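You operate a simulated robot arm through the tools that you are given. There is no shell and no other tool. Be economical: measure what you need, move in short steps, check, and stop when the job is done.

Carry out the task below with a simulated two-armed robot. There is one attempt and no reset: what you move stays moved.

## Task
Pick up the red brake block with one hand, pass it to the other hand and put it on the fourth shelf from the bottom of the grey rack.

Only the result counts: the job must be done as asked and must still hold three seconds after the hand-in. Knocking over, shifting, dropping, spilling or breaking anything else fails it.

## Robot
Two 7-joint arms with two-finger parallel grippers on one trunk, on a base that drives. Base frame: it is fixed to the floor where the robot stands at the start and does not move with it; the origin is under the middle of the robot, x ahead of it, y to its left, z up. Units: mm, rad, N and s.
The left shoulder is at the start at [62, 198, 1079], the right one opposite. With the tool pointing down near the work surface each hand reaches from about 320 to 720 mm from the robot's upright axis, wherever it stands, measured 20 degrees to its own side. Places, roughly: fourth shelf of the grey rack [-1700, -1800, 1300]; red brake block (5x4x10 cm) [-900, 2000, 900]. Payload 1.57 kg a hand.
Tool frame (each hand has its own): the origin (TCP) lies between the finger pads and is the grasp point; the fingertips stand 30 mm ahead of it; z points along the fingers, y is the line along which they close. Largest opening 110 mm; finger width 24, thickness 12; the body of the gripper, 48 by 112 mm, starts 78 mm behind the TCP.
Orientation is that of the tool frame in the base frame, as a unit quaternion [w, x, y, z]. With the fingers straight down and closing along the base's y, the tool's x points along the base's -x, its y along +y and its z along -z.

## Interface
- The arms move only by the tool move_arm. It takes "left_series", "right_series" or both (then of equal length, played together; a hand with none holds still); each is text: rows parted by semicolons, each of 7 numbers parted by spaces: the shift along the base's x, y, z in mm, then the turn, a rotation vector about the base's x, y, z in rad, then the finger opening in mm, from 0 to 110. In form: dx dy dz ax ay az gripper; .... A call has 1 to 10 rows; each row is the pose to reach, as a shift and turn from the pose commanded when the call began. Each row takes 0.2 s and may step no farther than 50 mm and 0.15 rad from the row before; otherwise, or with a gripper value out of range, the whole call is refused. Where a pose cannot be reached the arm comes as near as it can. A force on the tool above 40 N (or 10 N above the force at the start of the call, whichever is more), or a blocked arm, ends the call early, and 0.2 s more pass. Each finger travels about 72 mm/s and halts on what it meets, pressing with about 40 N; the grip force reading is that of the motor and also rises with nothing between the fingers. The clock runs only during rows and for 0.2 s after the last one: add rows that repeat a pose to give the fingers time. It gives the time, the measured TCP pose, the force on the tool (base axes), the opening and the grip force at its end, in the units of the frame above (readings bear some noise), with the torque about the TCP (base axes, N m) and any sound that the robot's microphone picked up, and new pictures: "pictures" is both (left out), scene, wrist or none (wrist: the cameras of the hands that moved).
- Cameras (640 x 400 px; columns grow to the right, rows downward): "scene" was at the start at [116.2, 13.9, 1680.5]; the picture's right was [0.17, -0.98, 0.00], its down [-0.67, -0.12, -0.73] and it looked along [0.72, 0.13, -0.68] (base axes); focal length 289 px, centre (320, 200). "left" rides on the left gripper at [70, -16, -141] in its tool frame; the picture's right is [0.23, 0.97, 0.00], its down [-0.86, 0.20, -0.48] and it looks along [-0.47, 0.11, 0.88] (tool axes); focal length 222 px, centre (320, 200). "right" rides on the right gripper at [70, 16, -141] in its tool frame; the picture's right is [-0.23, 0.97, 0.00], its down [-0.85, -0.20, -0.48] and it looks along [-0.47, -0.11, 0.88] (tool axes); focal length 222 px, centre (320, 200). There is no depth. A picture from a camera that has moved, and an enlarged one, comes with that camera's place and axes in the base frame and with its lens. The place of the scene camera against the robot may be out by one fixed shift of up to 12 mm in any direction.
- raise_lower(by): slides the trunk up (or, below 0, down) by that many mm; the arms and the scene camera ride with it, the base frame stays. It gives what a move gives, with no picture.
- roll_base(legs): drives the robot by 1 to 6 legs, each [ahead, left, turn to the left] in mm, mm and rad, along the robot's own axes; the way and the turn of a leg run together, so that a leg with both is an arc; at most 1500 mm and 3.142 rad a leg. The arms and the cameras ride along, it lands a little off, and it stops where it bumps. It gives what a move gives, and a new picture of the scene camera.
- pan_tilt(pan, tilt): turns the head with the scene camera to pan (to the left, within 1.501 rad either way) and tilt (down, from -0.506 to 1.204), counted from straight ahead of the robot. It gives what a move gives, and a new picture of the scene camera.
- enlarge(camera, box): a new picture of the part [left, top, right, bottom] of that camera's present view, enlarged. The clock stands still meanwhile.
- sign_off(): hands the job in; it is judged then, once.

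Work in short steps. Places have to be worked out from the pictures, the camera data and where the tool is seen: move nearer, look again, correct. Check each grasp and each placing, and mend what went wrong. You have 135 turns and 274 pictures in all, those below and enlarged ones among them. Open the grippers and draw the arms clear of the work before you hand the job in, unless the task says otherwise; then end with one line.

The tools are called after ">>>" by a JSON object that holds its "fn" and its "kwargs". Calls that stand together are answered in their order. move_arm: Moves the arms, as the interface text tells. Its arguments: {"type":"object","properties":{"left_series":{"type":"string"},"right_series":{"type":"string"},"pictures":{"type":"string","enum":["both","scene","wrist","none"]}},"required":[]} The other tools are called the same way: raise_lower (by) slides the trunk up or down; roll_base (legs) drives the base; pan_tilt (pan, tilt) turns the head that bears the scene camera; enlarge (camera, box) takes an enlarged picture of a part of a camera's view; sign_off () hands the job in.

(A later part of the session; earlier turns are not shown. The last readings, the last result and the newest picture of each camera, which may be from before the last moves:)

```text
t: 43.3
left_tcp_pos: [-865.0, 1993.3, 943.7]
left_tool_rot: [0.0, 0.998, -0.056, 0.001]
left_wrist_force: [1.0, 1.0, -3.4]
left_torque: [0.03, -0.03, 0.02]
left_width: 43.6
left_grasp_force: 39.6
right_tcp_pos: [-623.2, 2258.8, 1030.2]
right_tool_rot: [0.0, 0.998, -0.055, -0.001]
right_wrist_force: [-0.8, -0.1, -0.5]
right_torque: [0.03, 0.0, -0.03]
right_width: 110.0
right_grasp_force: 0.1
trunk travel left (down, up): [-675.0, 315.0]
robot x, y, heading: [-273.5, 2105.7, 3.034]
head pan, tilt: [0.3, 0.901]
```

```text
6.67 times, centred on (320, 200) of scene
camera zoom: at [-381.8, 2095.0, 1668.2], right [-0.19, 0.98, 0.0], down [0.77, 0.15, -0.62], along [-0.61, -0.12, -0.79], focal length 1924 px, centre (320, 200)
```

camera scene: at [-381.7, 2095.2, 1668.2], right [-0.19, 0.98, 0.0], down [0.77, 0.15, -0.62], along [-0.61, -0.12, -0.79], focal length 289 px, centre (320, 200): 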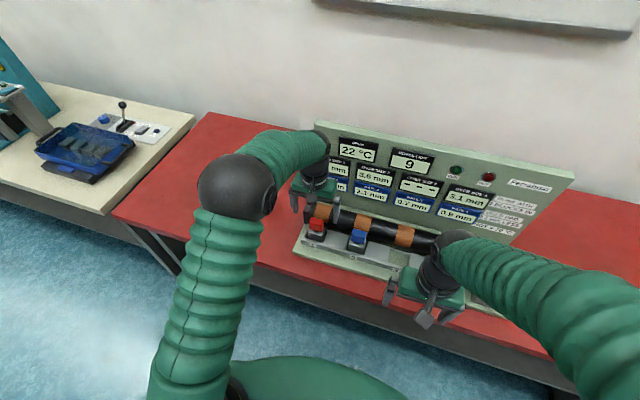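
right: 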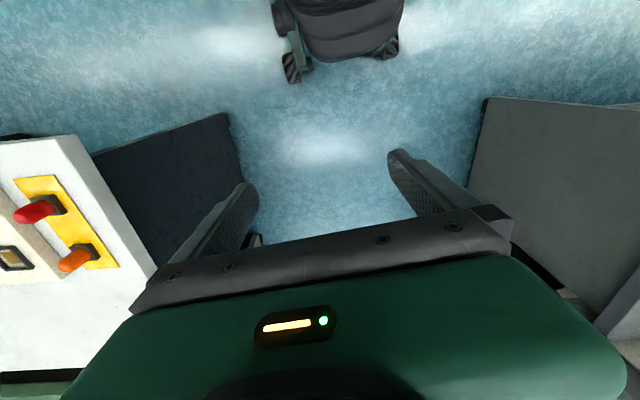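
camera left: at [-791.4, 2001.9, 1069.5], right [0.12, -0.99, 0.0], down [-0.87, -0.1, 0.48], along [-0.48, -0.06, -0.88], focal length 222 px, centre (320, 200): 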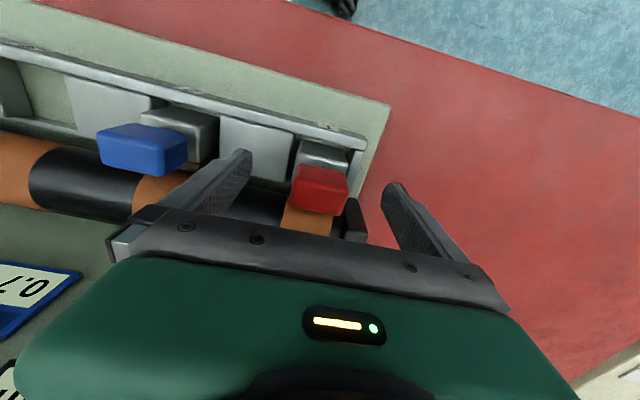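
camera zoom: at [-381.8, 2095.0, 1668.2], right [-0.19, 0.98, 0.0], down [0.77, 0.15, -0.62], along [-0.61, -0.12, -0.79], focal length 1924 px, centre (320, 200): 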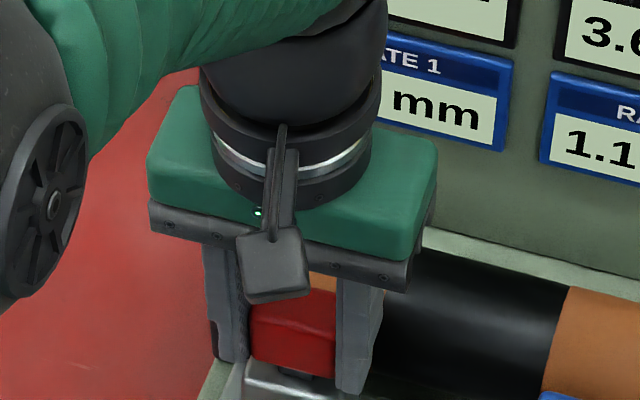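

It comes freely (about 3 N weight). I lift another 120 mm and look.

>>> {"fn": "move_arm", "kwargs": {"left_series": "0 0 30 0 0 0 20; 0 0 70 0 0 0 20; 0 0 110 0 0 0 20; 20 0 150 0 0 0 20; 20 0 150 0 0 0 20", "pictures": "both"}}

>>> {"fn": "enlarge", "kwargs": {"camera": "scene", "box": [270, 140, 390, 230]}}

```text
t: 44.5
left_tcp_pos: [-842.7, 1994.1, 1092.1]
left_tool_rot: [0.0, 0.998, -0.056, 0.001]
left_wrist_force: [0.2, -0.1, -3.1]
left_torque: [0.0, -0.04, -0.01]
left_width: 43.8
left_grasp_force: 39.4
right_tcp_pos: [-623.1, 2260.0, 1029.3]
right_tool_rot: [0.0, 0.998, -0.055, 0.0]
right_wrist_force: [-0.9, -0.1, -0.1]
right_torque: [-0.01, -0.02, -0.05]
right_width: 110.0
right_grasp_force: 0.0
trunk travel left (down, up): [-675.0, 315.0]
robot x, y, heading: [-275.5, 2108.5, 3.026]
head pan, tilt: [0.3, 0.901]
camera scene: at [-381.7, 2095.4, 1668.2], right [-0.19, 0.98, 0.0], down [0.77, 0.15, -0.62], along [-0.61, -0.12, -0.79], focal length 289 px, centre (320, 200)
camera left: at [-771.4, 2004.0, 1232.0], right [0.12, -0.99, 0.0], down [-0.87, -0.1, 0.48], along [-0.47, -0.06, -0.88], focal length 222 px, centre (320, 200)
```

scene: 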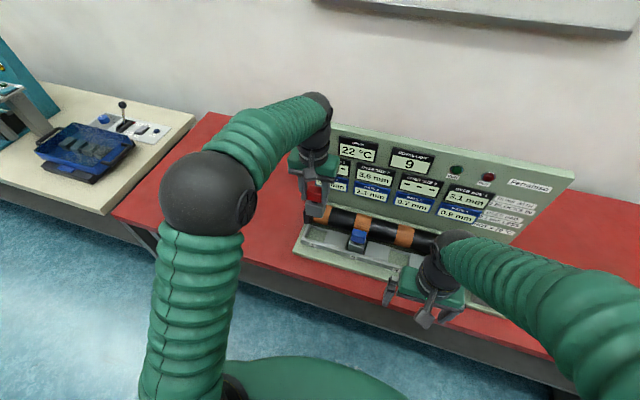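
left: 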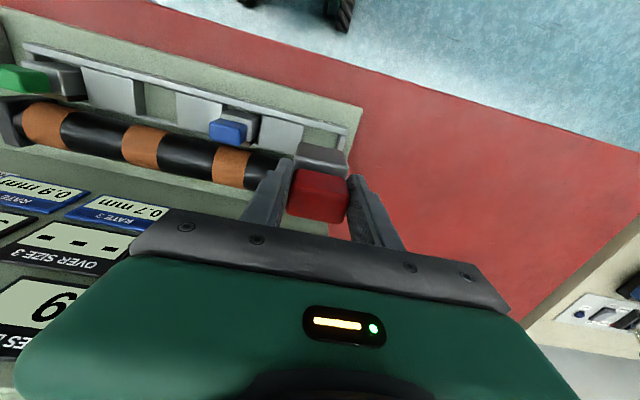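

```text
4.44 times, centred on (330, 185) of scene
camera zoom: at [-381.7, 2095.4, 1668.2], right [-0.19, 0.98, 0.0], down [0.77, 0.15, -0.62], along [-0.61, -0.12, -0.79], focal length 1283 px, centre (276, 267)
```

zoom: 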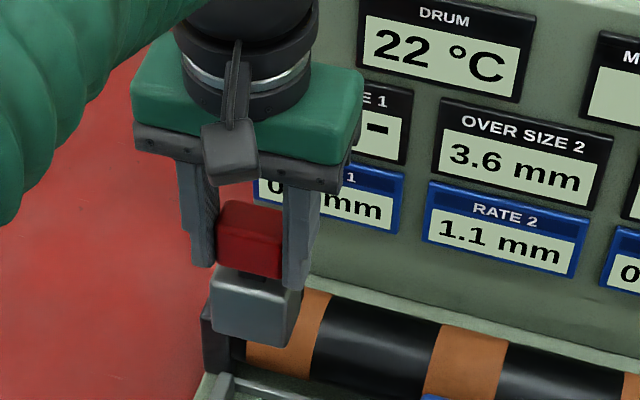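

Block is held and free of the fixture. I back away 350 mm from the table to have space for the handover.

>>> {"fn": "roll_base", "kwargs": {"legs": [[-350, 0, 0]]}}

>>> {"fn": "pan_tilt", "kwargs": {"pan": 0.0, "tilt": 0.8}}

```text
t: 46.8
left_tcp_pos: [-498.2, 1954.6, 1091.3]
left_tool_rot: [0.0, 0.999, -0.055, 0.001]
left_wrist_force: [-0.6, -0.1, -3.3]
left_torque: [-0.01, 0.0, -0.04]
left_width: 43.5
left_grasp_force: 40.1
right_tcp_pos: [-279.0, 2220.5, 1030.4]
right_tool_rot: [0.0, 0.998, -0.056, -0.001]
right_wrist_force: [0.0, -0.1, 0.1]
right_torque: [-0.02, 0.02, 0.0]
right_width: 109.9
right_grasp_force: 0.0
trunk travel left (down, up): [-675.0, 315.0]
robot x, y, heading: [67.6, 2068.2, 3.035]
head pan, tilt: [0.3, 0.901]
camera scene: at [-39.8, 2056.5, 1668.0], right [-0.19, 0.98, 0.0], down [0.77, 0.15, -0.62], along [-0.61, -0.12, -0.79], focal length 289 px, centre (320, 200)
```

scene: 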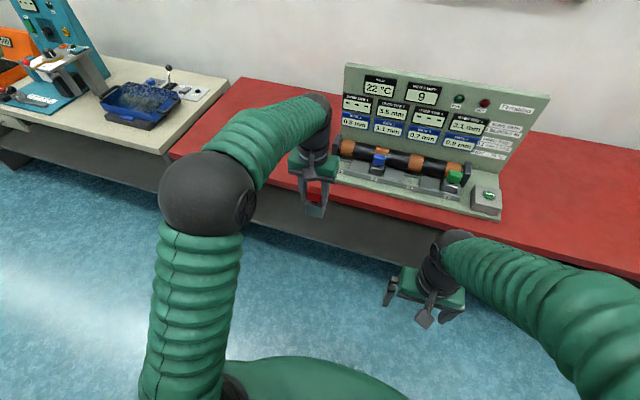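

```text
t: 47.6
left_tcp_pos: [-494.6, 1952.5, 1093.5]
left_tool_rot: [0.0, 0.999, -0.055, -0.002]
left_wrist_force: [0.5, 0.0, -2.3]
left_torque: [0.03, 0.0, -0.04]
left_width: 43.8
left_grasp_force: 40.3
right_tcp_pos: [-275.2, 2220.6, 1030.6]
right_tool_rot: [-0.001, 0.998, -0.055, -0.001]
right_wrist_force: [0.3, 0.0, 0.5]
right_torque: [-0.02, -0.02, 0.03]
right_width: 110.4
right_grasp_force: 0.1
trunk travel left (down, up): [-675.0, 315.0]
robot x, y, heading: [69.1, 2070.3, 3.028]
head pan, tilt: [0.0, 0.799]
camera scene: at [-41.9, 2079.2, 1676.2], right [0.11, 0.99, 0.0], down [0.71, -0.08, -0.7], along [-0.69, 0.08, -0.72], focal length 289 px, centre (320, 200)
```

scene: 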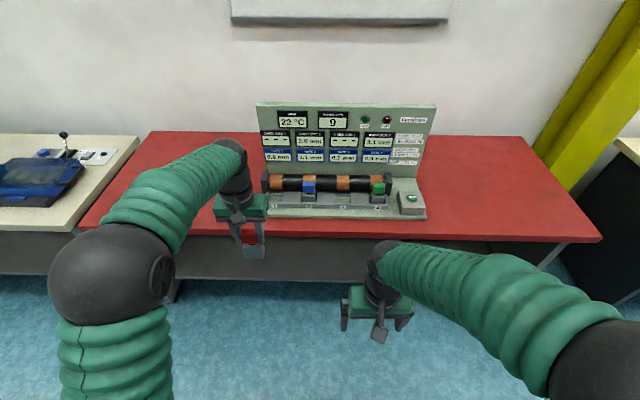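

Now I pitch the right hand up to about 20° below horizontal and, together, yaw the left hand 30° and bring it towards the middle.

>>> {"fn": "move_arm", "kwargs": {"left_series": "2 8 0 0 0 0.058 20; 4 16 0 0 0 0.116 20; 6 25 0 0 0 0.174 20; 8 33 0 0 0 0.232 20; 10 41 0 0 0 0.29 20; 12 49 0 0 0 0.348 20; 15 58 0 0 0 0.406 20; 17 66 0 0 0 0.465 20; 19 74 0 0 0 0.5236 20; 19 74 0 0 0 0.5236 20", "right_series": "-12 1 5 0.015 0.135 0 110; -24 3 10 0.030 0.270 0 110; -36 4 15 0.045 0.405 0 110; -48 5 20 0.060 0.54 0 110; -60 7 25 0.0755 0.675 0 110; -72 8 30 0.0905 0.81 0 110; -84 9 35 0.1055 0.945 0 110; -96 11 40 0.1205 1.08 0 110; -108 12 45 0.1356 1.215 0 110; -108 12 45 0.1356 1.215 0 110", "pictures": "both"}}

```text
t: 49.8
left_tcp_pos: [-475.7, 2031.4, 1090.9]
left_tool_rot: [0.001, 0.979, 0.205, -0.001]
left_wrist_force: [0.2, -1.7, -2.8]
left_torque: [0.03, -0.05, 0.0]
left_width: 43.8
left_grasp_force: 40.4
right_tcp_pos: [-427.7, 2215.7, 1073.8]
right_tool_rot: [-0.032, 0.816, -0.045, -0.575]
right_wrist_force: [1.2, 0.6, 0.9]
right_torque: [-0.04, -0.02, -0.01]
right_width: 110.1
right_grasp_force: 0.1
right hand out of reach, approached as far as the arm can: row 5, 6, 7, 8, 9, 10
trunk travel left (down, up): [-675.0, 315.0]
robot x, y, heading: [72.9, 2066.1, 3.03]
head pan, tilt: [0.0, 0.799]
camera scene: at [-42.7, 2079.7, 1676.2], right [0.11, 0.99, 0.0], down [0.71, -0.08, -0.7], along [-0.69, 0.08, -0.72], focal length 289 px, centre (320, 200)
camera right: at [-273.0, 2183.4, 1057.0], right [-0.18, -0.96, 0.21], down [0.18, 0.18, 0.97], along [-0.97, 0.22, 0.14], focal length 222 px, centre (320, 200)
camera left: at [-418.6, 2074.3, 1232.2], right [0.6, -0.8, 0.0], down [-0.7, -0.53, 0.48], along [-0.38, -0.29, -0.88], focal length 222 px, centre (320, 200)
```

scene: 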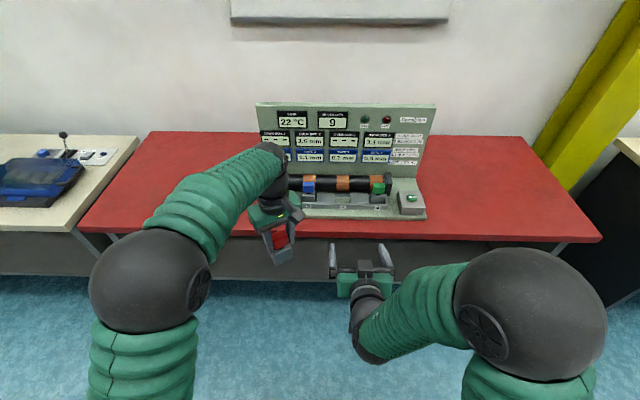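
right: 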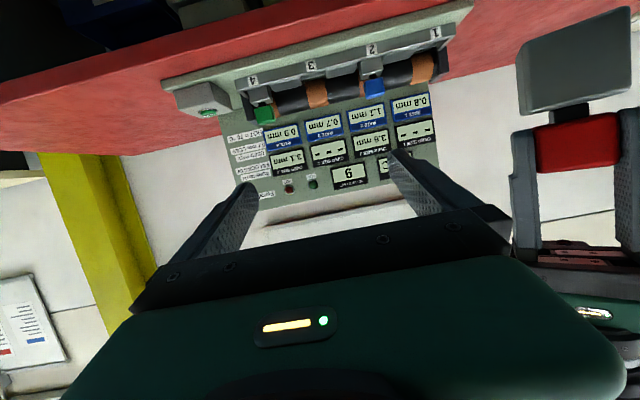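
left: 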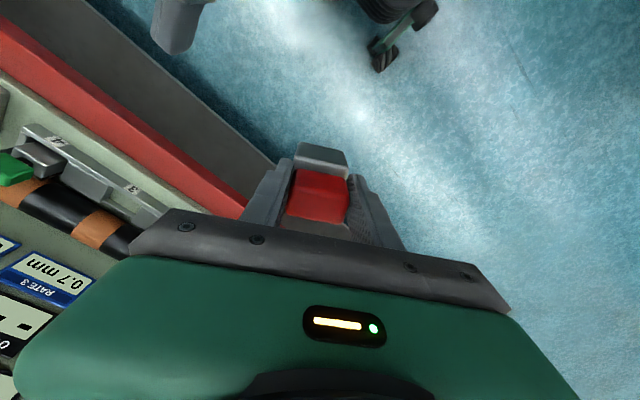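

The right hand is pitched (~20° below horizontal) but can't come closer in, so I'll put it at a good spot yawed 30° left and bring the block to it: left hand moves out first, then the right hand goes in place in front of it.

>>> {"fn": "move_arm", "kwargs": {"left_series": "-40 2 0 0 0 0 20; -80 3 0 0 0 0 20; -114 5 0 0 0 0 20; -114 5 0 0 0 0 20; -114 5 0 0 0 0 20; -114 5 0 0 0 0 20; -114 5 0 0 0 0 20; -114 5 0 0 0 0 20; -114 5 0 0 0 0 20", "right_series": "-10 0 0 0 0 0 110; -20 0 0 0 0 0 110; -40 0 0 0 0 0 110; -50 -29 -9 0 0 0.105 110; -60 -58 -18 0 0 0.21 110; -70 -87 -27 0 0 0.315 110; -80 -116 -37 0 0 0.42 110; -88 -145 -46 0 0 0.5236 110; -88 -145 -46 0 0 0.5236 110", "pictures": "both"}}

```text
t: 51.8
left_tcp_pos: [-594.4, 2034.1, 1092.5]
left_tool_rot: [0.0, 0.979, 0.206, 0.001]
left_wrist_force: [0.6, -0.4, -2.7]
left_torque: [0.01, 0.0, -0.01]
left_width: 43.4
left_grasp_force: 39.6
right_tcp_pos: [-497.4, 2082.6, 1059.3]
right_tool_rot: [0.121, 0.8, 0.164, -0.564]
right_wrist_force: [0.3, 0.9, 0.1]
right_torque: [0.02, 0.01, 0.0]
right_width: 110.0
right_grasp_force: 0.0
right hand out of reach, approached as far as the arm can: row 6, 7, 8, 9
trunk travel left (down, up): [-675.0, 315.0]
robot x, y, heading: [64.9, 2071.1, 3.032]
head pan, tilt: [0.0, 0.799]
camera scene: at [-46.9, 2078.4, 1675.9], right [0.11, 0.99, 0.0], down [0.72, -0.08, -0.69], along [-0.69, 0.08, -0.72], focal length 289 px, centre (320, 200)
camera right: at [-347.5, 2131.2, 1042.6], right [0.32, -0.92, 0.22], down [0.07, 0.26, 0.96], along [-0.95, -0.29, 0.14], focal length 222 px, centre (320, 200)
camera left: at [-537.8, 2078.2, 1232.6], right [0.6, -0.8, 0.0], down [-0.7, -0.53, 0.48], along [-0.38, -0.29, -0.88], focal length 222 px, centre (320, 200)
```

scene: 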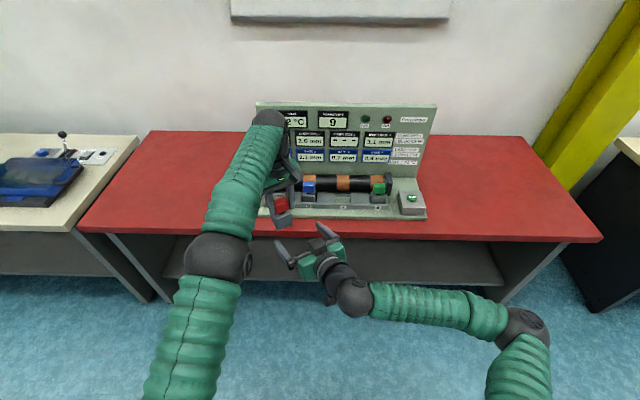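
right: 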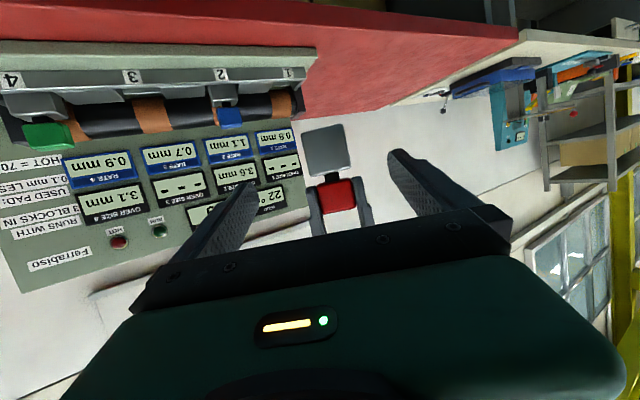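
left: 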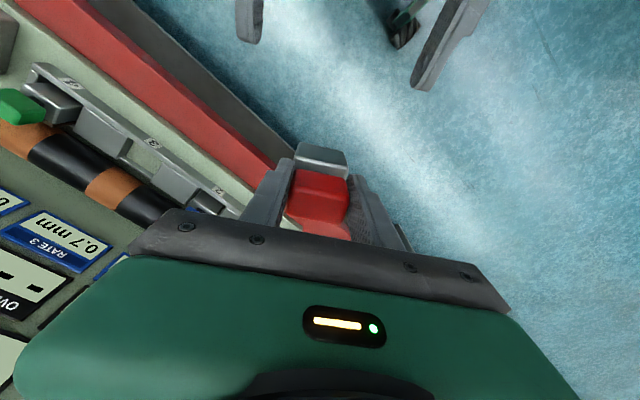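

The right camera shows the block lined up almost centrally ahead, block sides parallel to the fingers. I bring the left hand up 28 mm and toward the right hand in two stages; first stage half-way.

>>> {"fn": "move_arm", "kwargs": {"left_series": "0 3 20 0 0 0 20; 10 10 28 0 0 0 20; 35 22 28 0 0 0 20; 60 32 28 0 0 0 20; 60 32 28 0 0 0 20", "pictures": "scene"}}

>>> {"fn": "enlarge", "kwargs": {"camera": "right", "box": [160, 80, 480, 280]}}

>>> {"fn": "enlarge", "kwargs": {"camera": "scene", "box": [220, 160, 380, 280]}}

```text
t: 53.0
left_tcp_pos: [-570.0, 2081.0, 1131.4]
left_tool_rot: [0.002, 0.979, 0.205, 0.0]
left_wrist_force: [-0.7, -1.0, -2.7]
left_torque: [-0.02, -0.03, -0.02]
left_width: 43.7
left_grasp_force: 40.0
left hand out of reach, approached as far as the arm can: row 3, 4, 5
right_tcp_pos: [-496.8, 2084.1, 1059.7]
right_tool_rot: [0.122, 0.8, 0.164, -0.564]
right_wrist_force: [1.3, -0.7, -0.3]
right_torque: [-0.01, 0.02, -0.01]
right_width: 110.1
right_grasp_force: 0.2
trunk travel left (down, up): [-675.0, 315.0]
robot x, y, heading: [70.4, 2067.4, 3.032]
head pan, tilt: [0.0, 0.799]
camera scene: at [-44.8, 2081.3, 1676.0], right [0.11, 0.99, 0.0], down [0.71, -0.08, -0.69], along [-0.69, 0.08, -0.72], focal length 289 px, centre (320, 200)
```

scene: 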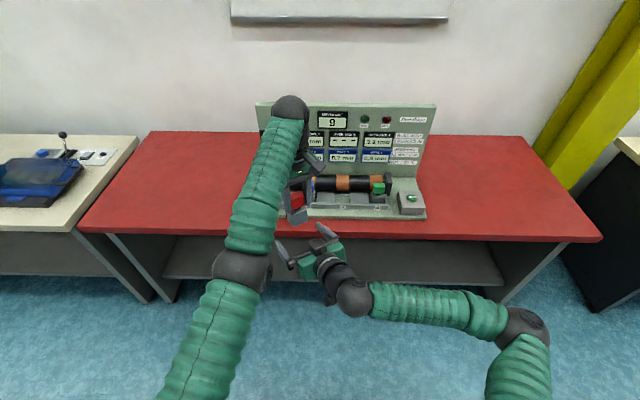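

```text
2.00 times, centred on (320, 180) of right
camera zoom: at [-345.9, 2132.6, 1042.5], right [0.32, -0.92, 0.22], down [0.07, 0.26, 0.96], along [-0.95, -0.29, 0.15], focal length 444 px, centre (320, 240)
```

zoom: 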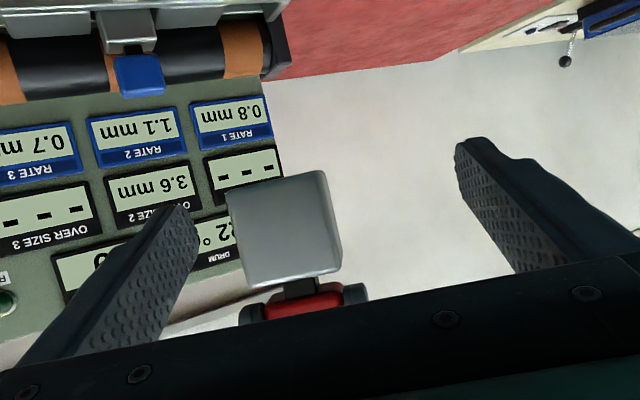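

```text
3.33 times, centred on (300, 220) of scene
camera zoom: at [-44.8, 2081.3, 1676.0], right [0.11, 0.99, 0.0], down [0.71, -0.08, -0.69], along [-0.69, 0.08, -0.72], focal length 962 px, centre (387, 133)
```

zoom: 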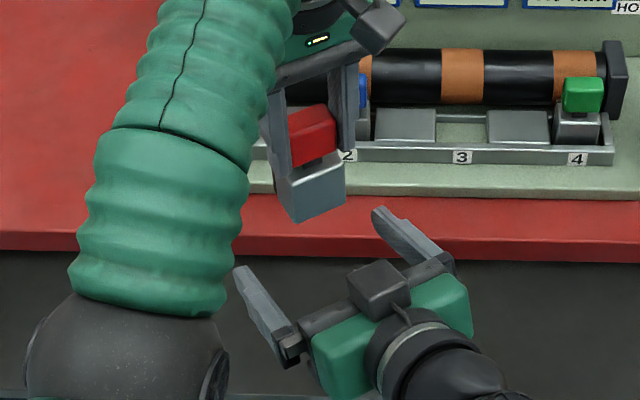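

The left hand gets out of reach that far over to the right. I move the meeting point toward the left: left hand back to ~130 mm left, right hand shifted ~60 mm left.

>>> {"fn": "move_arm", "kwargs": {"left_series": "-26 -29 -14 0 0 0 20; -52 -58 -27 0 0 0 20; -52 -58 -27 0 0 0 20; -52 -58 -27 0 0 0 20; -52 -58 -27 0 0 0 20; -52 -58 -27 0 0 0 20", "right_series": "0 0 0 0 0 0 110; 0 0 0 0 0 0 110; -4 -20 0 0 0 0 110; -8 -40 0 0 0 0 110; -13 -59 0 0 0 0 110; -13 -59 0 0 0 0 110", "pictures": "scene"}}

>>> {"fn": "enlarge", "kwargs": {"camera": "right", "box": [160, 80, 480, 280]}}

```text
t: 54.4
left_tcp_pos: [-601.4, 2021.1, 1101.3]
left_tool_rot: [0.001, 0.979, 0.206, -0.001]
left_wrist_force: [-0.6, 0.4, -2.8]
left_torque: [0.05, -0.04, 0.0]
left_width: 43.8
left_grasp_force: 40.4
left hand out of reach, approached as far as the arm can: row 1, 2, 3, 4, 5, 6
right_tcp_pos: [-511.3, 2025.3, 1057.7]
right_tool_rot: [0.116, 0.802, 0.167, -0.562]
right_wrist_force: [-0.1, 0.3, -0.1]
right_torque: [0.03, -0.01, -0.02]
right_width: 109.9
right_grasp_force: 0.1
trunk travel left (down, up): [-675.0, 315.0]
robot x, y, heading: [69.8, 2066.7, 3.033]
head pan, tilt: [0.0, 0.799]
camera scene: at [-45.3, 2079.4, 1676.0], right [0.11, 0.99, 0.0], down [0.72, -0.08, -0.69], along [-0.69, 0.08, -0.72], focal length 289 px, centre (320, 200)
```

scene: 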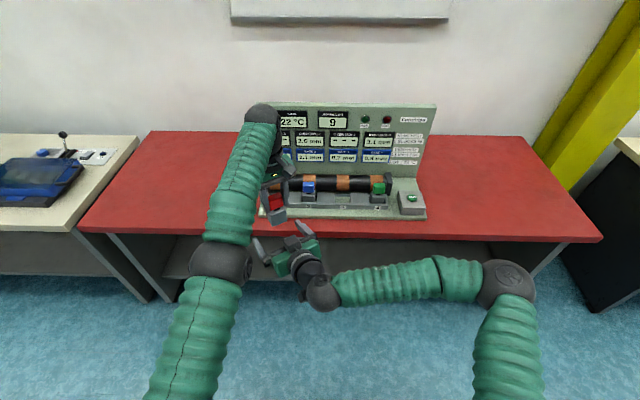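

```text
2.00 times, centred on (320, 180) of right
camera zoom: at [-362.0, 2075.9, 1041.2], right [0.32, -0.92, 0.21], down [0.06, 0.25, 0.97], along [-0.95, -0.29, 0.14], focal length 444 px, centre (320, 240)
```

zoom: 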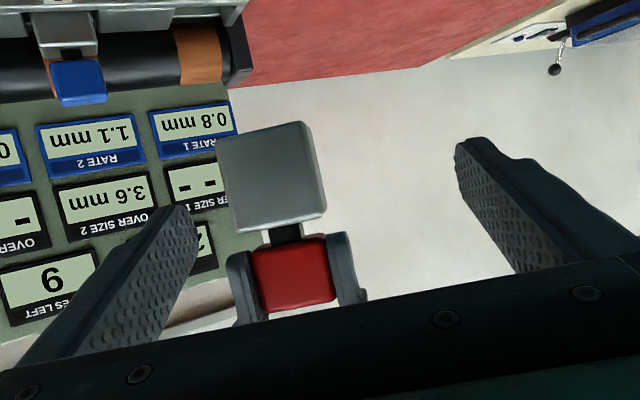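

Commands evidently count from where the arm actually is. Now the right hand is fine at (-511, 2025); I lower it 28 mm, shift the left hand sideways by 32 mm to line up and bring the block partly in.

>>> {"fn": "move_arm", "kwargs": {"left_series": "13 -29 -5 0 0 0 20; 13 -29 -9 0 0 0 20; 30 -21 -9 0 0 0 20; 45 -15 -9 0 0 0 20; 45 -15 -9 0 0 0 20", "right_series": "0 0 -14 0 0 0 110; 0 0 -28 0 0 0 110; 0 0 -28 0 0 0 110; 0 0 -28 0 0 0 110; 0 0 -28 0 0 0 110", "pictures": "none"}}

>>> {"fn": "enlarge", "kwargs": {"camera": "right", "box": [160, 80, 480, 280]}}

>>> {"fn": "enlarge", "kwargs": {"camera": "scene", "box": [200, 160, 360, 280]}}

```text
t: 55.6
left_tcp_pos: [-595.3, 2016.0, 1107.2]
left_tool_rot: [0.0, 0.979, 0.205, 0.0]
left_wrist_force: [0.1, -0.1, -2.1]
left_torque: [0.0, 0.0, 0.03]
left_width: 44.0
left_grasp_force: 40.3
left hand out of reach, approached as far as the arm can: row 1, 2, 3, 4, 5
right_tcp_pos: [-512.7, 2026.9, 1057.4]
right_tool_rot: [0.118, 0.801, 0.168, -0.562]
right_wrist_force: [0.5, -0.5, -1.5]
right_torque: [0.02, 0.0, -0.01]
right_width: 109.8
right_grasp_force: 0.0
right hand out of reach, approached as far as the arm can: row 1, 2, 3, 4, 5
trunk travel left (down, up): [-675.0, 315.0]
robot x, y, heading: [72.1, 2069.1, 3.035]
head pan, tilt: [0.0, 0.799]
```

```text
2.00 times, centred on (320, 180) of right
camera zoom: at [-361.8, 2076.6, 1041.2], right [0.32, -0.92, 0.21], down [0.07, 0.25, 0.97], along [-0.95, -0.3, 0.14], focal length 444 px, centre (320, 240)
```

zoom: 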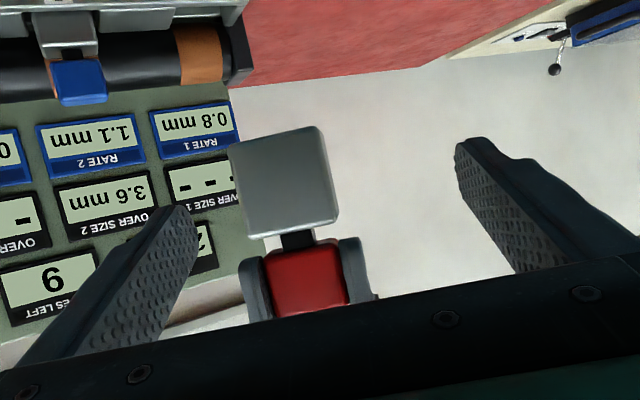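

```text
3.33 times, centred on (280, 220) of scene
camera zoom: at [-44.9, 2080.1, 1676.0], right [0.11, 0.99, 0.0], down [0.72, -0.08, -0.69], along [-0.69, 0.08, -0.72], focal length 962 px, centre (453, 133)
```

zoom: 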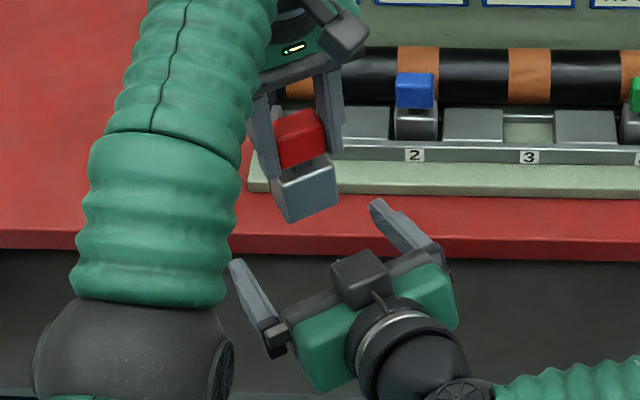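

The left arm is at some joint limit with this yaw. I undo the left yaw and pull back a little to free it.

>>> {"fn": "move_arm", "kwargs": {"left_series": "0 0 0 0 0 -0.13 20; 5 -5 -5 0 0 -0.26 20; 15 -10 -10 0 0 -0.39 20; 20 -15 -12 0 0 -0.52 20; 30 -20 -15 0 0 -0.52 20; 30 -20 -15 0 0 -0.52 20", "pictures": "scene"}}

```text
t: 57.0
left_tcp_pos: [-602.2, 2004.7, 1096.3]
left_tool_rot: [0.0, 0.999, -0.053, 0.0]
left_wrist_force: [-0.7, 0.2, -3.1]
left_torque: [-0.03, 0.0, 0.01]
left_width: 43.7
left_grasp_force: 40.4
left hand out of reach, approached as far as the arm can: row 2, 3, 4, 5, 6
right_tcp_pos: [-511.0, 2028.2, 1058.1]
right_tool_rot: [0.118, 0.801, 0.168, -0.562]
right_wrist_force: [-0.4, -0.3, 0.0]
right_torque: [0.01, 0.01, -0.02]
right_width: 110.3
right_grasp_force: 0.0
trunk travel left (down, up): [-675.0, 315.0]
robot x, y, heading: [68.9, 2068.9, 3.03]
head pan, tilt: [0.0, 0.799]
camera scene: at [-44.9, 2080.0, 1676.0], right [0.11, 0.99, 0.0], down [0.72, -0.08, -0.69], along [-0.69, 0.08, -0.72], focal length 289 px, centre (320, 200)
```

scene: 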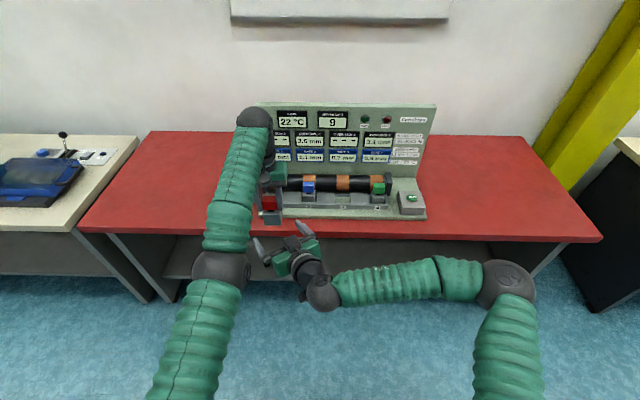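

I try to recover the left arm to its comfortable earlier pose (551 ahead, 175 left), to learn what limits it.

>>> {"fn": "move_arm", "kwargs": {"left_series": "0 -25 0 0 0 0 20; 20 -50 0 0 0 0 20; 45 -50 0 0 0 0 20; 70 -50 0 0 0 0 20; 104 -49 0 0 0 0 20; 104 -49 0 0 0 0 20", "pictures": "scene"}}

```text
t: 58.4
left_tcp_pos: [-599.2, 1970.1, 1128.4]
left_tool_rot: [0.0, 0.999, -0.053, 0.0]
left_wrist_force: [-0.3, 0.8, -3.8]
left_torque: [0.01, -0.06, -0.01]
left_width: 43.6
left_grasp_force: 40.3
left hand out of reach, approached as far as the arm can: row 1, 2, 3, 4, 5, 6
right_tcp_pos: [-512.3, 2027.1, 1058.7]
right_tool_rot: [0.118, 0.802, 0.168, -0.562]
right_wrist_force: [-0.6, -0.4, 0.0]
right_torque: [0.0, 0.0, 0.01]
right_width: 109.9
right_grasp_force: 0.1
trunk travel left (down, up): [-675.0, 315.0]
robot x, y, heading: [68.5, 2068.5, 3.03]
head pan, tilt: [0.0, 0.799]
camera scene: at [-44.8, 2079.7, 1676.0], right [0.11, 0.99, 0.0], down [0.72, -0.08, -0.69], along [-0.69, 0.08, -0.72], focal length 289 px, centre (320, 200)
```

scene: 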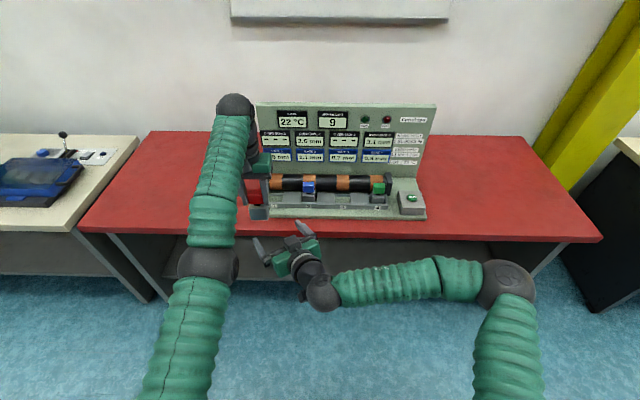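

Not freed. I test going straight down 40 mm, then inward.

>>> {"fn": "move_arm", "kwargs": {"left_series": "0 0 -20 0 0 0 20; 0 0 -40 0 0 0 20; 0 0 -40 0 0 0 20; 20 0 -40 0 0 0 20; 40 0 -40 0 0 0 20; 40 0 -40 0 0 0 20", "pictures": "none"}}

>>> {"fn": "pan_tilt", "kwargs": {"pan": 0.5, "tilt": 1.1}}

```text
t: 59.8
left_tcp_pos: [-558.1, 1969.6, 1083.8]
left_tool_rot: [0.0, 0.999, -0.053, -0.001]
left_wrist_force: [-0.6, -0.2, -2.8]
left_torque: [-0.04, -0.08, 0.0]
left_width: 43.8
left_grasp_force: 39.3
left hand out of reach, approached as far as the arm can: row 1, 2, 3
right_tcp_pos: [-513.8, 2027.8, 1057.4]
right_tool_rot: [0.116, 0.802, 0.167, -0.561]
right_wrist_force: [0.2, 0.8, 0.1]
right_torque: [0.0, 0.04, 0.0]
right_width: 110.3
right_grasp_force: 0.1
trunk travel left (down, up): [-675.0, 315.0]
robot x, y, heading: [70.3, 2066.4, 3.033]
head pan, tilt: [0.0, 0.799]
```

```text
t: 60.7
left_tcp_pos: [-556.0, 1968.9, 1084.6]
left_tool_rot: [0.0, 0.999, -0.053, -0.001]
left_wrist_force: [0.8, -0.4, -2.3]
left_torque: [0.03, -0.01, -0.04]
left_width: 43.6
left_grasp_force: 40.0
right_tcp_pos: [-511.8, 2027.4, 1058.0]
right_tool_rot: [0.118, 0.801, 0.168, -0.562]
right_wrist_force: [0.6, 0.0, 0.0]
right_torque: [0.04, -0.02, -0.02]
right_width: 109.8
right_grasp_force: 0.0
trunk travel left (down, up): [-675.0, 315.0]
robot x, y, heading: [65.1, 2066.1, 3.031]
head pan, tilt: [0.499, 1.1]
camera scene: at [-22.3, 2046.8, 1654.4], right [-0.38, 0.93, 0.0], down [0.83, 0.34, -0.45], along [-0.42, -0.17, -0.89], focal length 289 px, centre (320, 200)
```

scene: 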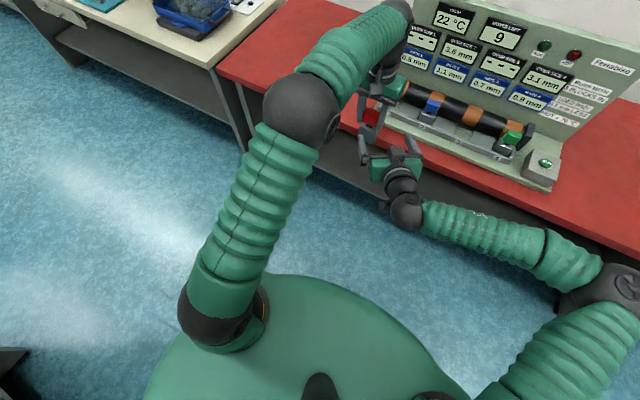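

The left arm is freed (it had been overextended). New plan: raise the left hand above the right one, yaw it 30°, and lower the block vertically between the right fingers. First raise and yaw.

>>> {"fn": "move_arm", "kwargs": {"left_series": "0 -15 30 0 0 0 20; 5 -15 65 0 0 0 20; 10 -15 100 0 0 0 20; 15 -15 105 0 0 0.13 20; 20 -15 105 0 0 0.26 20; 25 -10 105 0 0 0.39 20; 25 0 105 0 0 0.52 20; 25 0 105 0 0 0.52 20", "pictures": "none"}}

>>> {"fn": "pan_tilt", "kwargs": {"pan": 0.0, "tilt": 0.8}}

```text
t: 62.5
left_tcp_pos: [-533.4, 1971.1, 1189.9]
left_tool_rot: [0.0, 0.978, 0.207, -0.001]
left_wrist_force: [-0.2, 0.6, -2.3]
left_torque: [0.0, -0.05, 0.01]
left_width: 43.6
left_grasp_force: 39.8
right_tcp_pos: [-512.2, 2027.7, 1058.4]
right_tool_rot: [0.117, 0.801, 0.167, -0.563]
right_wrist_force: [0.4, 0.4, 0.0]
right_torque: [-0.03, 0.02, -0.03]
right_width: 110.0
right_grasp_force: 0.0
trunk travel left (down, up): [-675.0, 315.0]
robot x, y, heading: [72.1, 2074.4, 3.032]
head pan, tilt: [0.499, 1.1]
```

```text
t: 63.4
left_tcp_pos: [-534.1, 1971.4, 1189.8]
left_tool_rot: [0.0, 0.979, 0.205, -0.001]
left_wrist_force: [-0.3, 0.1, -2.3]
left_torque: [0.03, -0.03, 0.0]
left_width: 44.0
left_grasp_force: 40.0
right_tcp_pos: [-511.7, 2027.8, 1057.6]
right_tool_rot: [0.117, 0.802, 0.168, -0.562]
right_wrist_force: [0.1, -0.4, 1.0]
right_torque: [0.01, -0.02, -0.01]
right_width: 110.0
right_grasp_force: 0.1
trunk travel left (down, up): [-675.0, 315.0]
robot x, y, heading: [73.5, 2067.4, 3.035]
head pan, tilt: [0.0, 0.799]
camera scene: at [-44.3, 2079.6, 1676.0], right [0.11, 0.99, 0.0], down [0.72, -0.08, -0.69], along [-0.69, 0.08, -0.72], focal length 289 px, centre (320, 200)
```

scene: 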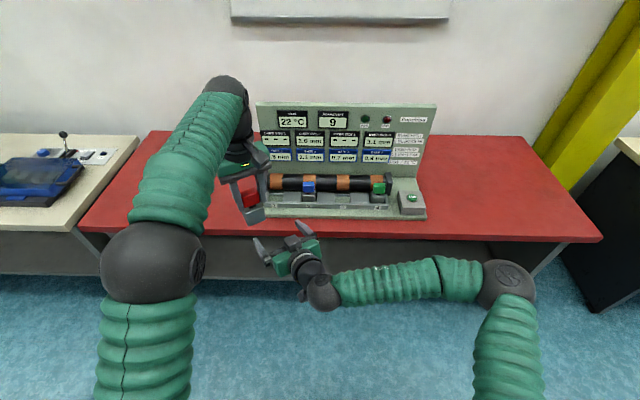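

All reached. Now I move the block over the right hand's grasp point at this height.

>>> {"fn": "move_arm", "kwargs": {"left_series": "6 15 5 0 0 0 20; 12 30 5 0 0 0 20; 18 45 5 0 0 0 20; 22 56 5 0 0 0 20; 22 56 5 0 0 0 20", "pictures": "none"}}

>>> {"fn": "enlarge", "kwargs": {"camera": "right", "box": [160, 80, 480, 280]}}

>>> {"fn": "enlarge", "kwargs": {"camera": "scene", "box": [200, 150, 360, 270]}}

```text
t: 64.6
left_tcp_pos: [-511.9, 2027.2, 1195.2]
left_tool_rot: [0.001, 0.979, 0.205, -0.001]
left_wrist_force: [0.5, 0.3, -2.3]
left_torque: [0.01, -0.03, 0.02]
left_width: 43.8
left_grasp_force: 39.6
right_tcp_pos: [-511.9, 2027.8, 1058.4]
right_tool_rot: [0.118, 0.801, 0.168, -0.562]
right_wrist_force: [-0.7, 1.1, 0.4]
right_torque: [-0.03, 0.04, 0.01]
right_width: 109.7
right_grasp_force: 0.0
trunk travel left (down, up): [-675.0, 315.0]
robot x, y, heading: [69.3, 2065.8, 3.034]
head pan, tilt: [0.0, 0.799]
```

```text
2.00 times, centred on (320, 180) of right
camera zoom: at [-361.8, 2076.6, 1041.2], right [0.32, -0.92, 0.21], down [0.06, 0.25, 0.97], along [-0.95, -0.29, 0.14], focal length 444 px, centre (320, 240)
```

zoom: 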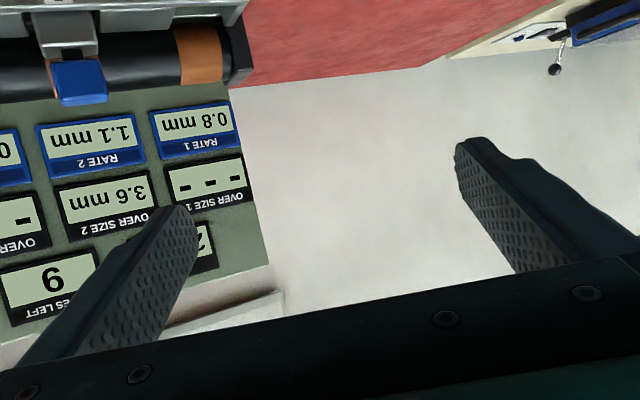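

```text
3.33 times, centred on (280, 210) of scene
camera zoom: at [-44.3, 2080.1, 1676.0], right [0.11, 0.99, 0.0], down [0.71, -0.08, -0.69], along [-0.69, 0.08, -0.72], focal length 962 px, centre (453, 167)
```

zoom: 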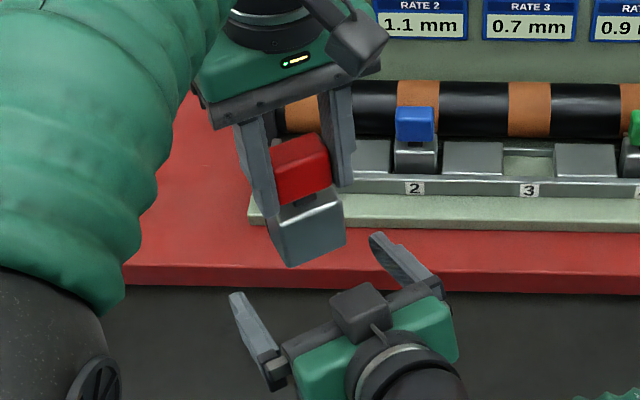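

Block hangs directly above the gap. I lower it 50 mm and look from the right camera.

>>> {"fn": "move_arm", "kwargs": {"left_series": "0 0 -20 0 0 0 20; 0 0 -40 0 0 0 20; 0 0 -55 0 0 0 20; 0 0 -55 0 0 0 20", "pictures": "none"}}

>>> {"fn": "enlarge", "kwargs": {"camera": "right", "box": [160, 80, 480, 280]}}

>>> {"fn": "enlarge", "kwargs": {"camera": "scene", "box": [200, 150, 360, 270]}}

```text
t: 65.6
left_tcp_pos: [-511.5, 2028.1, 1140.0]
left_tool_rot: [0.001, 0.979, 0.205, 0.0]
left_wrist_force: [0.1, -0.6, -2.4]
left_torque: [-0.02, -0.01, 0.01]
left_width: 43.7
left_grasp_force: 39.8
right_tcp_pos: [-512.3, 2028.2, 1057.6]
right_tool_rot: [0.118, 0.801, 0.168, -0.562]
right_wrist_force: [0.6, -0.4, -0.1]
right_torque: [0.0, -0.02, -0.01]
right_width: 109.9
right_grasp_force: 0.1
trunk travel left (down, up): [-675.0, 315.0]
robot x, y, heading: [66.6, 2066.4, 3.034]
head pan, tilt: [0.0, 0.799]
```

```text
2.00 times, centred on (320, 180) of right
camera zoom: at [-361.5, 2076.6, 1041.4], right [0.32, -0.92, 0.21], down [0.07, 0.25, 0.97], along [-0.95, -0.3, 0.14], focal length 444 px, centre (320, 240)
```

zoom: 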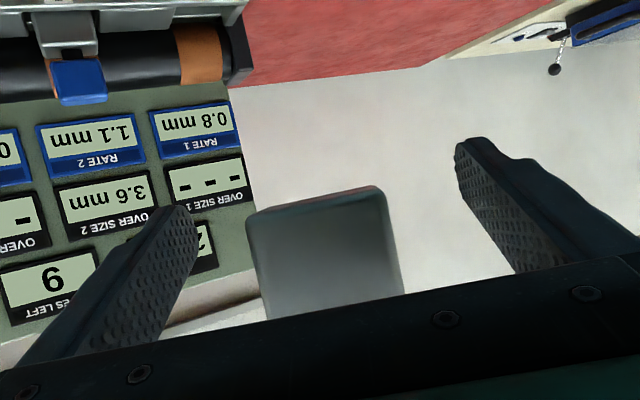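

```text
3.33 times, centred on (280, 210) of scene
camera zoom: at [-44.0, 2080.1, 1676.1], right [0.11, 0.99, 0.0], down [0.71, -0.08, -0.69], along [-0.69, 0.08, -0.72], focal length 962 px, centre (453, 167)
```

zoom: 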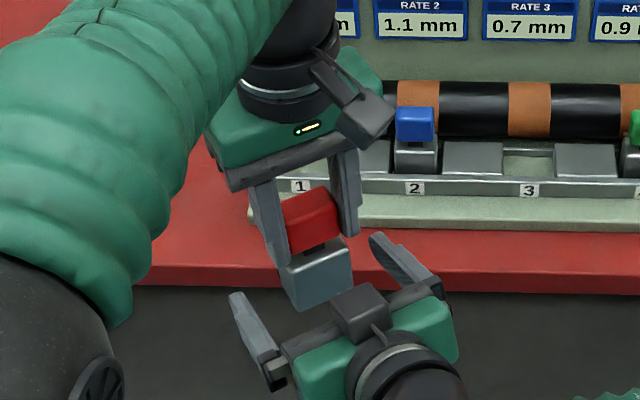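

Centred between the fingers. I lower 21 mm more, then close the right hand on the grey body.

>>> {"fn": "move_arm", "kwargs": {"left_series": "0 0 -11 0 0 0 20; 0 0 -21 0 0 0 20; 0 0 -21 0 0 0 20; 0 0 -21 0 0 0 20; 0 0 -21 0 0 0 20; 0 0 -21 0 0 0 20; 0 0 -21 0 0 0 20; 0 0 -21 0 0 0 20", "right_series": "0 0 0 0 0 0 110; 0 0 0 0 0 0 110; 0 0 0 0 0 0 80; 0 0 0 0 0 0 55; 0 0 0 0 0 0 35; 0 0 0 0 0 0 20; 0 0 0 0 0 0 20; 0 0 0 0 0 0 20", "pictures": "none"}}

>>> {"fn": "enlarge", "kwargs": {"camera": "right", "box": [160, 80, 480, 280]}}

>>> {"fn": "enlarge", "kwargs": {"camera": "scene", "box": [200, 150, 360, 270]}}

```text
t: 67.4
left_tcp_pos: [-513.0, 2029.0, 1118.9]
left_tool_rot: [0.001, 0.979, 0.205, -0.001]
left_wrist_force: [0.3, 0.2, -2.9]
left_torque: [0.04, 0.06, -0.09]
left_width: 43.7
left_grasp_force: 39.7
right_tcp_pos: [-511.5, 2028.7, 1057.7]
right_tool_rot: [0.118, 0.801, 0.168, -0.562]
right_wrist_force: [-1.0, -0.1, 0.9]
right_torque: [-0.09, -0.15, 0.09]
right_width: 49.9
right_grasp_force: 39.8
trunk travel left (down, up): [-675.0, 315.0]
robot x, y, heading: [69.0, 2066.4, 3.031]
head pan, tilt: [0.0, 0.799]
```

```text
2.00 times, centred on (320, 180) of right
camera zoom: at [-361.7, 2076.6, 1041.3], right [0.32, -0.92, 0.21], down [0.07, 0.25, 0.97], along [-0.95, -0.3, 0.14], focal length 444 px, centre (320, 240)
```

zoom: 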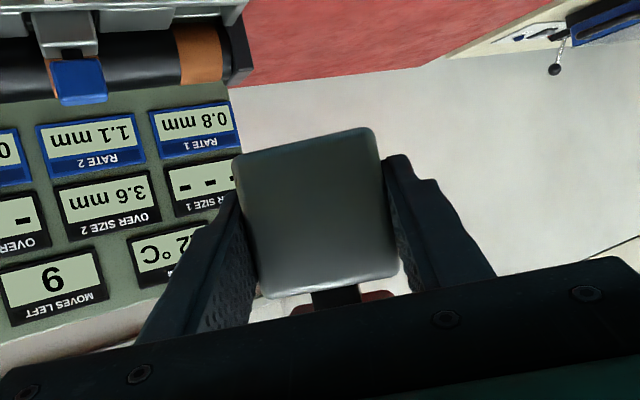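

```text
3.33 times, centred on (280, 210) of scene
camera zoom: at [-44.2, 2080.1, 1676.0], right [0.11, 0.99, 0.0], down [0.71, -0.08, -0.69], along [-0.69, 0.08, -0.72], focal length 962 px, centre (453, 167)
```

zoom: 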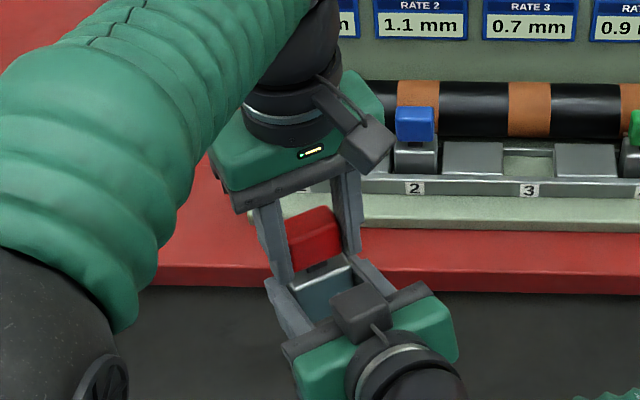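

Right hand grips the grey body (49.9 mm, 40 N). I open the left hand, then lift it away.

>>> {"fn": "move_arm", "kwargs": {"left_series": "0 0 0 0 0 0 60; 0 0 0 0 0 0 90; 0 0 0 0 0 0 100; 0 0 0 0 0 0 100; 0 0 30 0 0 0 100; 0 0 70 0 0 0 100; 0 0 110 0 0 0 100; 0 0 110 0 0 0 100", "pictures": "scene"}}

>>> {"fn": "enlarge", "kwargs": {"camera": "right", "box": [160, 80, 480, 280]}}

>>> {"fn": "enlarge", "kwargs": {"camera": "scene", "box": [200, 150, 360, 270]}}

```text
t: 69.2
left_tcp_pos: [-509.5, 2025.3, 1228.6]
left_tool_rot: [0.001, 0.979, 0.205, -0.001]
left_wrist_force: [-0.7, -0.2, -0.1]
left_torque: [0.02, 0.02, -0.01]
left_width: 100.0
left_grasp_force: 0.0
right_tcp_pos: [-512.1, 2028.0, 1058.0]
right_tool_rot: [0.118, 0.801, 0.168, -0.562]
right_wrist_force: [0.5, -0.3, 0.1]
right_torque: [0.02, -0.03, -0.02]
right_width: 49.7
right_grasp_force: 40.1
trunk travel left (down, up): [-675.0, 315.0]
robot x, y, heading: [74.6, 2066.9, 3.033]
head pan, tilt: [0.0, 0.799]
camera scene: at [-44.3, 2080.1, 1676.0], right [0.11, 0.99, 0.0], down [0.71, -0.08, -0.69], along [-0.69, 0.08, -0.72], focal length 289 px, centre (320, 200)
```

scene: 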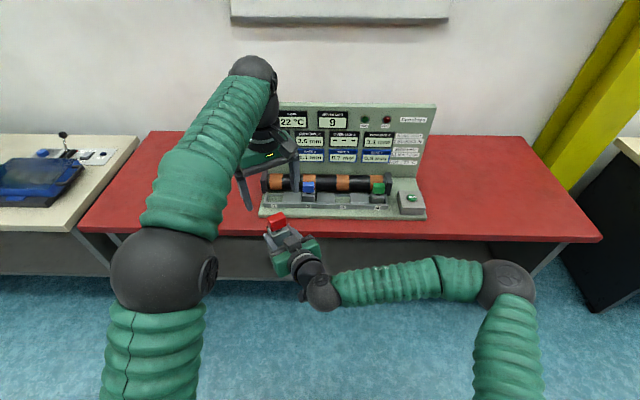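

```text
2.00 times, centred on (320, 180) of right
camera zoom: at [-361.8, 2076.6, 1041.2], right [0.32, -0.92, 0.21], down [0.06, 0.25, 0.97], along [-0.95, -0.29, 0.14], focal length 444 px, centre (320, 240)
```

zoom: 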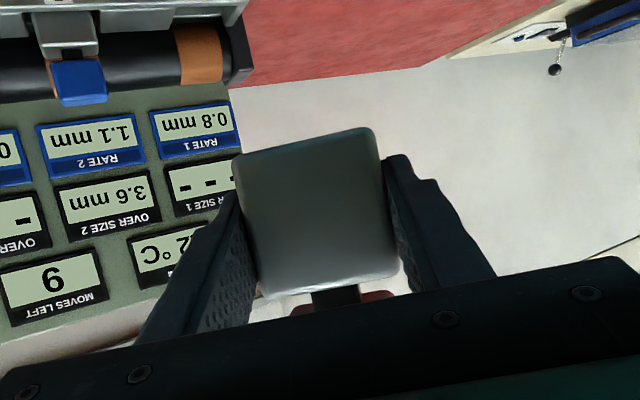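

```text
3.33 times, centred on (280, 210) of scene
camera zoom: at [-44.3, 2080.1, 1676.0], right [0.11, 0.99, 0.0], down [0.71, -0.08, -0.69], along [-0.69, 0.08, -0.72], focal length 962 px, centre (453, 167)
```

zoom: 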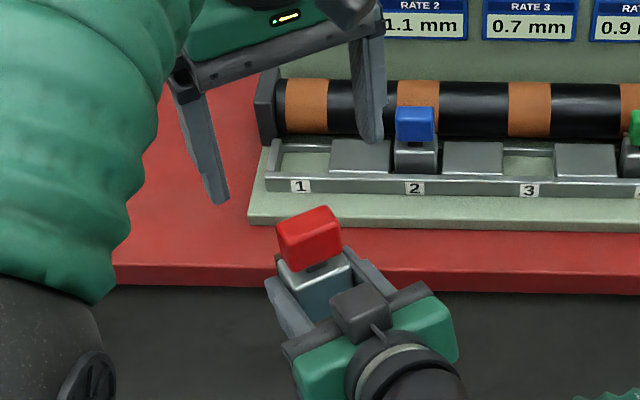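

Handover done: the block stands in the right hand. I tuck the left arm back to its side.

>>> {"fn": "move_arm", "kwargs": {"left_series": "5 -35 0 0 0 -0.1 100; 30 -70 0 0 0 -0.2 100; 65 -95 0 0 0 -0.31 100; 100 -110 0 0 0 -0.42 100; 135 -125 0 0 0 -0.52 100; 157 -128 0 0 0 -0.52 100; 157 -128 0 0 0 -0.52 100", "pictures": "scene"}}

>>> {"fn": "pan_tilt", "kwargs": {"pan": 1.4, "tilt": 0.4}}

```text
t: 70.8
left_tcp_pos: [-355.4, 1898.9, 1229.8]
left_tool_rot: [0.0, 0.999, -0.053, 0.0]
left_wrist_force: [-0.7, 0.7, -0.2]
left_torque: [0.0, 0.01, -0.03]
left_width: 100.3
left_grasp_force: 0.1
right_tcp_pos: [-513.1, 2027.8, 1058.4]
right_tool_rot: [0.117, 0.802, 0.168, -0.561]
right_wrist_force: [0.0, 0.0, -0.1]
right_torque: [0.01, 0.01, 0.02]
right_width: 50.0
right_grasp_force: 40.2
trunk travel left (down, up): [-675.0, 315.0]
robot x, y, heading: [75.1, 2071.2, 3.04]
head pan, tilt: [0.0, 0.799]
camera scene: at [-44.3, 2079.4, 1676.0], right [0.11, 0.99, 0.0], down [0.71, -0.08, -0.69], along [-0.69, 0.08, -0.72], focal length 289 px, centre (320, 200)
```

scene: 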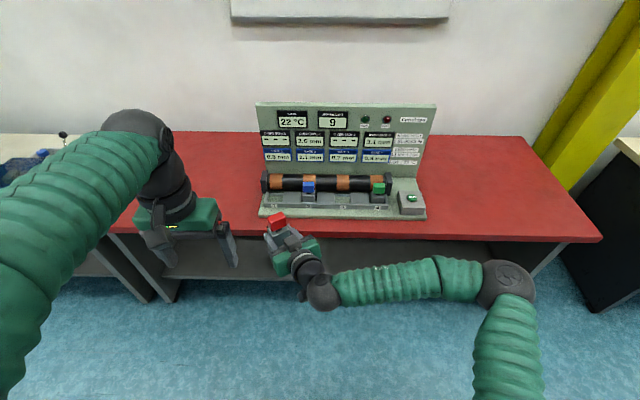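

```text
t: 72.4
left_tcp_pos: [-353.8, 1898.2, 1228.2]
left_tool_rot: [-0.001, 0.999, -0.053, 0.0]
left_wrist_force: [0.6, 0.0, 0.2]
left_torque: [0.02, -0.02, 0.03]
left_width: 99.8
left_grasp_force: 0.0
right_tcp_pos: [-511.7, 2028.0, 1057.0]
right_tool_rot: [0.117, 0.802, 0.168, -0.562]
right_wrist_force: [0.2, 0.0, 0.1]
right_torque: [-0.01, -0.04, -0.04]
right_width: 49.6
right_grasp_force: 39.6
trunk travel left (down, up): [-675.0, 315.0]
robot x, y, heading: [72.7, 2069.0, 3.033]
head pan, tilt: [1.4, 0.4]
camera scene: at [11.4, 1981.4, 1711.3], right [-0.96, 0.28, 0.0], down [0.11, 0.37, -0.92], along [-0.26, -0.88, -0.39], focal length 289 px, centre (320, 200)
```

scene: 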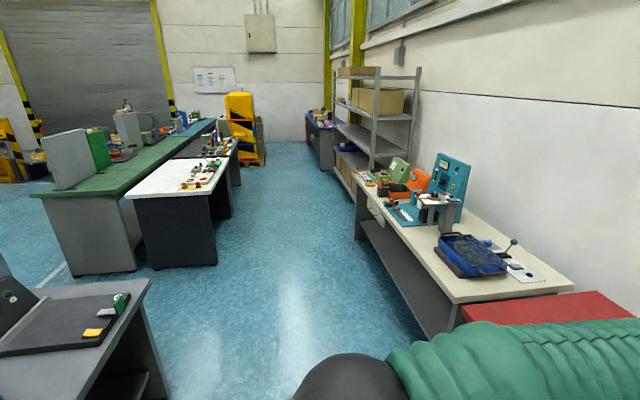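

The aisle runs straight to the rack; I strafe left along it facing the wall side, in stages, watching with the head turned left.

>>> {"fn": "roll_base", "kwargs": {"legs": [[0, 1300, 0]]}}

```text
t: 78.9
left_tcp_pos: [-499.5, 616.0, 1229.8]
left_tool_rot: [0.001, 0.998, -0.055, -0.002]
left_wrist_force: [-0.4, 0.1, 0.1]
left_torque: [0.0, 0.0, -0.01]
left_width: 99.9
left_grasp_force: 0.0
right_tcp_pos: [-655.8, 744.7, 1057.8]
right_tool_rot: [0.118, 0.801, 0.167, -0.562]
right_wrist_force: [0.5, 0.2, -0.4]
right_torque: [-0.01, -0.04, -0.02]
right_width: 49.9
right_grasp_force: 39.9
trunk travel left (down, up): [-675.0, 315.0]
robot x, y, heading: [-71.6, 781.8, 3.026]
head pan, tilt: [1.4, 0.4]
camera scene: at [-132.4, 698.5, 1711.5], right [-0.96, 0.28, 0.0], down [0.11, 0.37, -0.92], along [-0.26, -0.88, -0.39], focal length 289 px, centre (320, 200)
```

scene: 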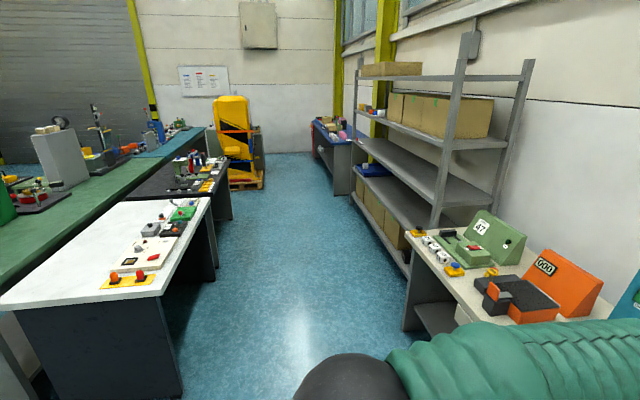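

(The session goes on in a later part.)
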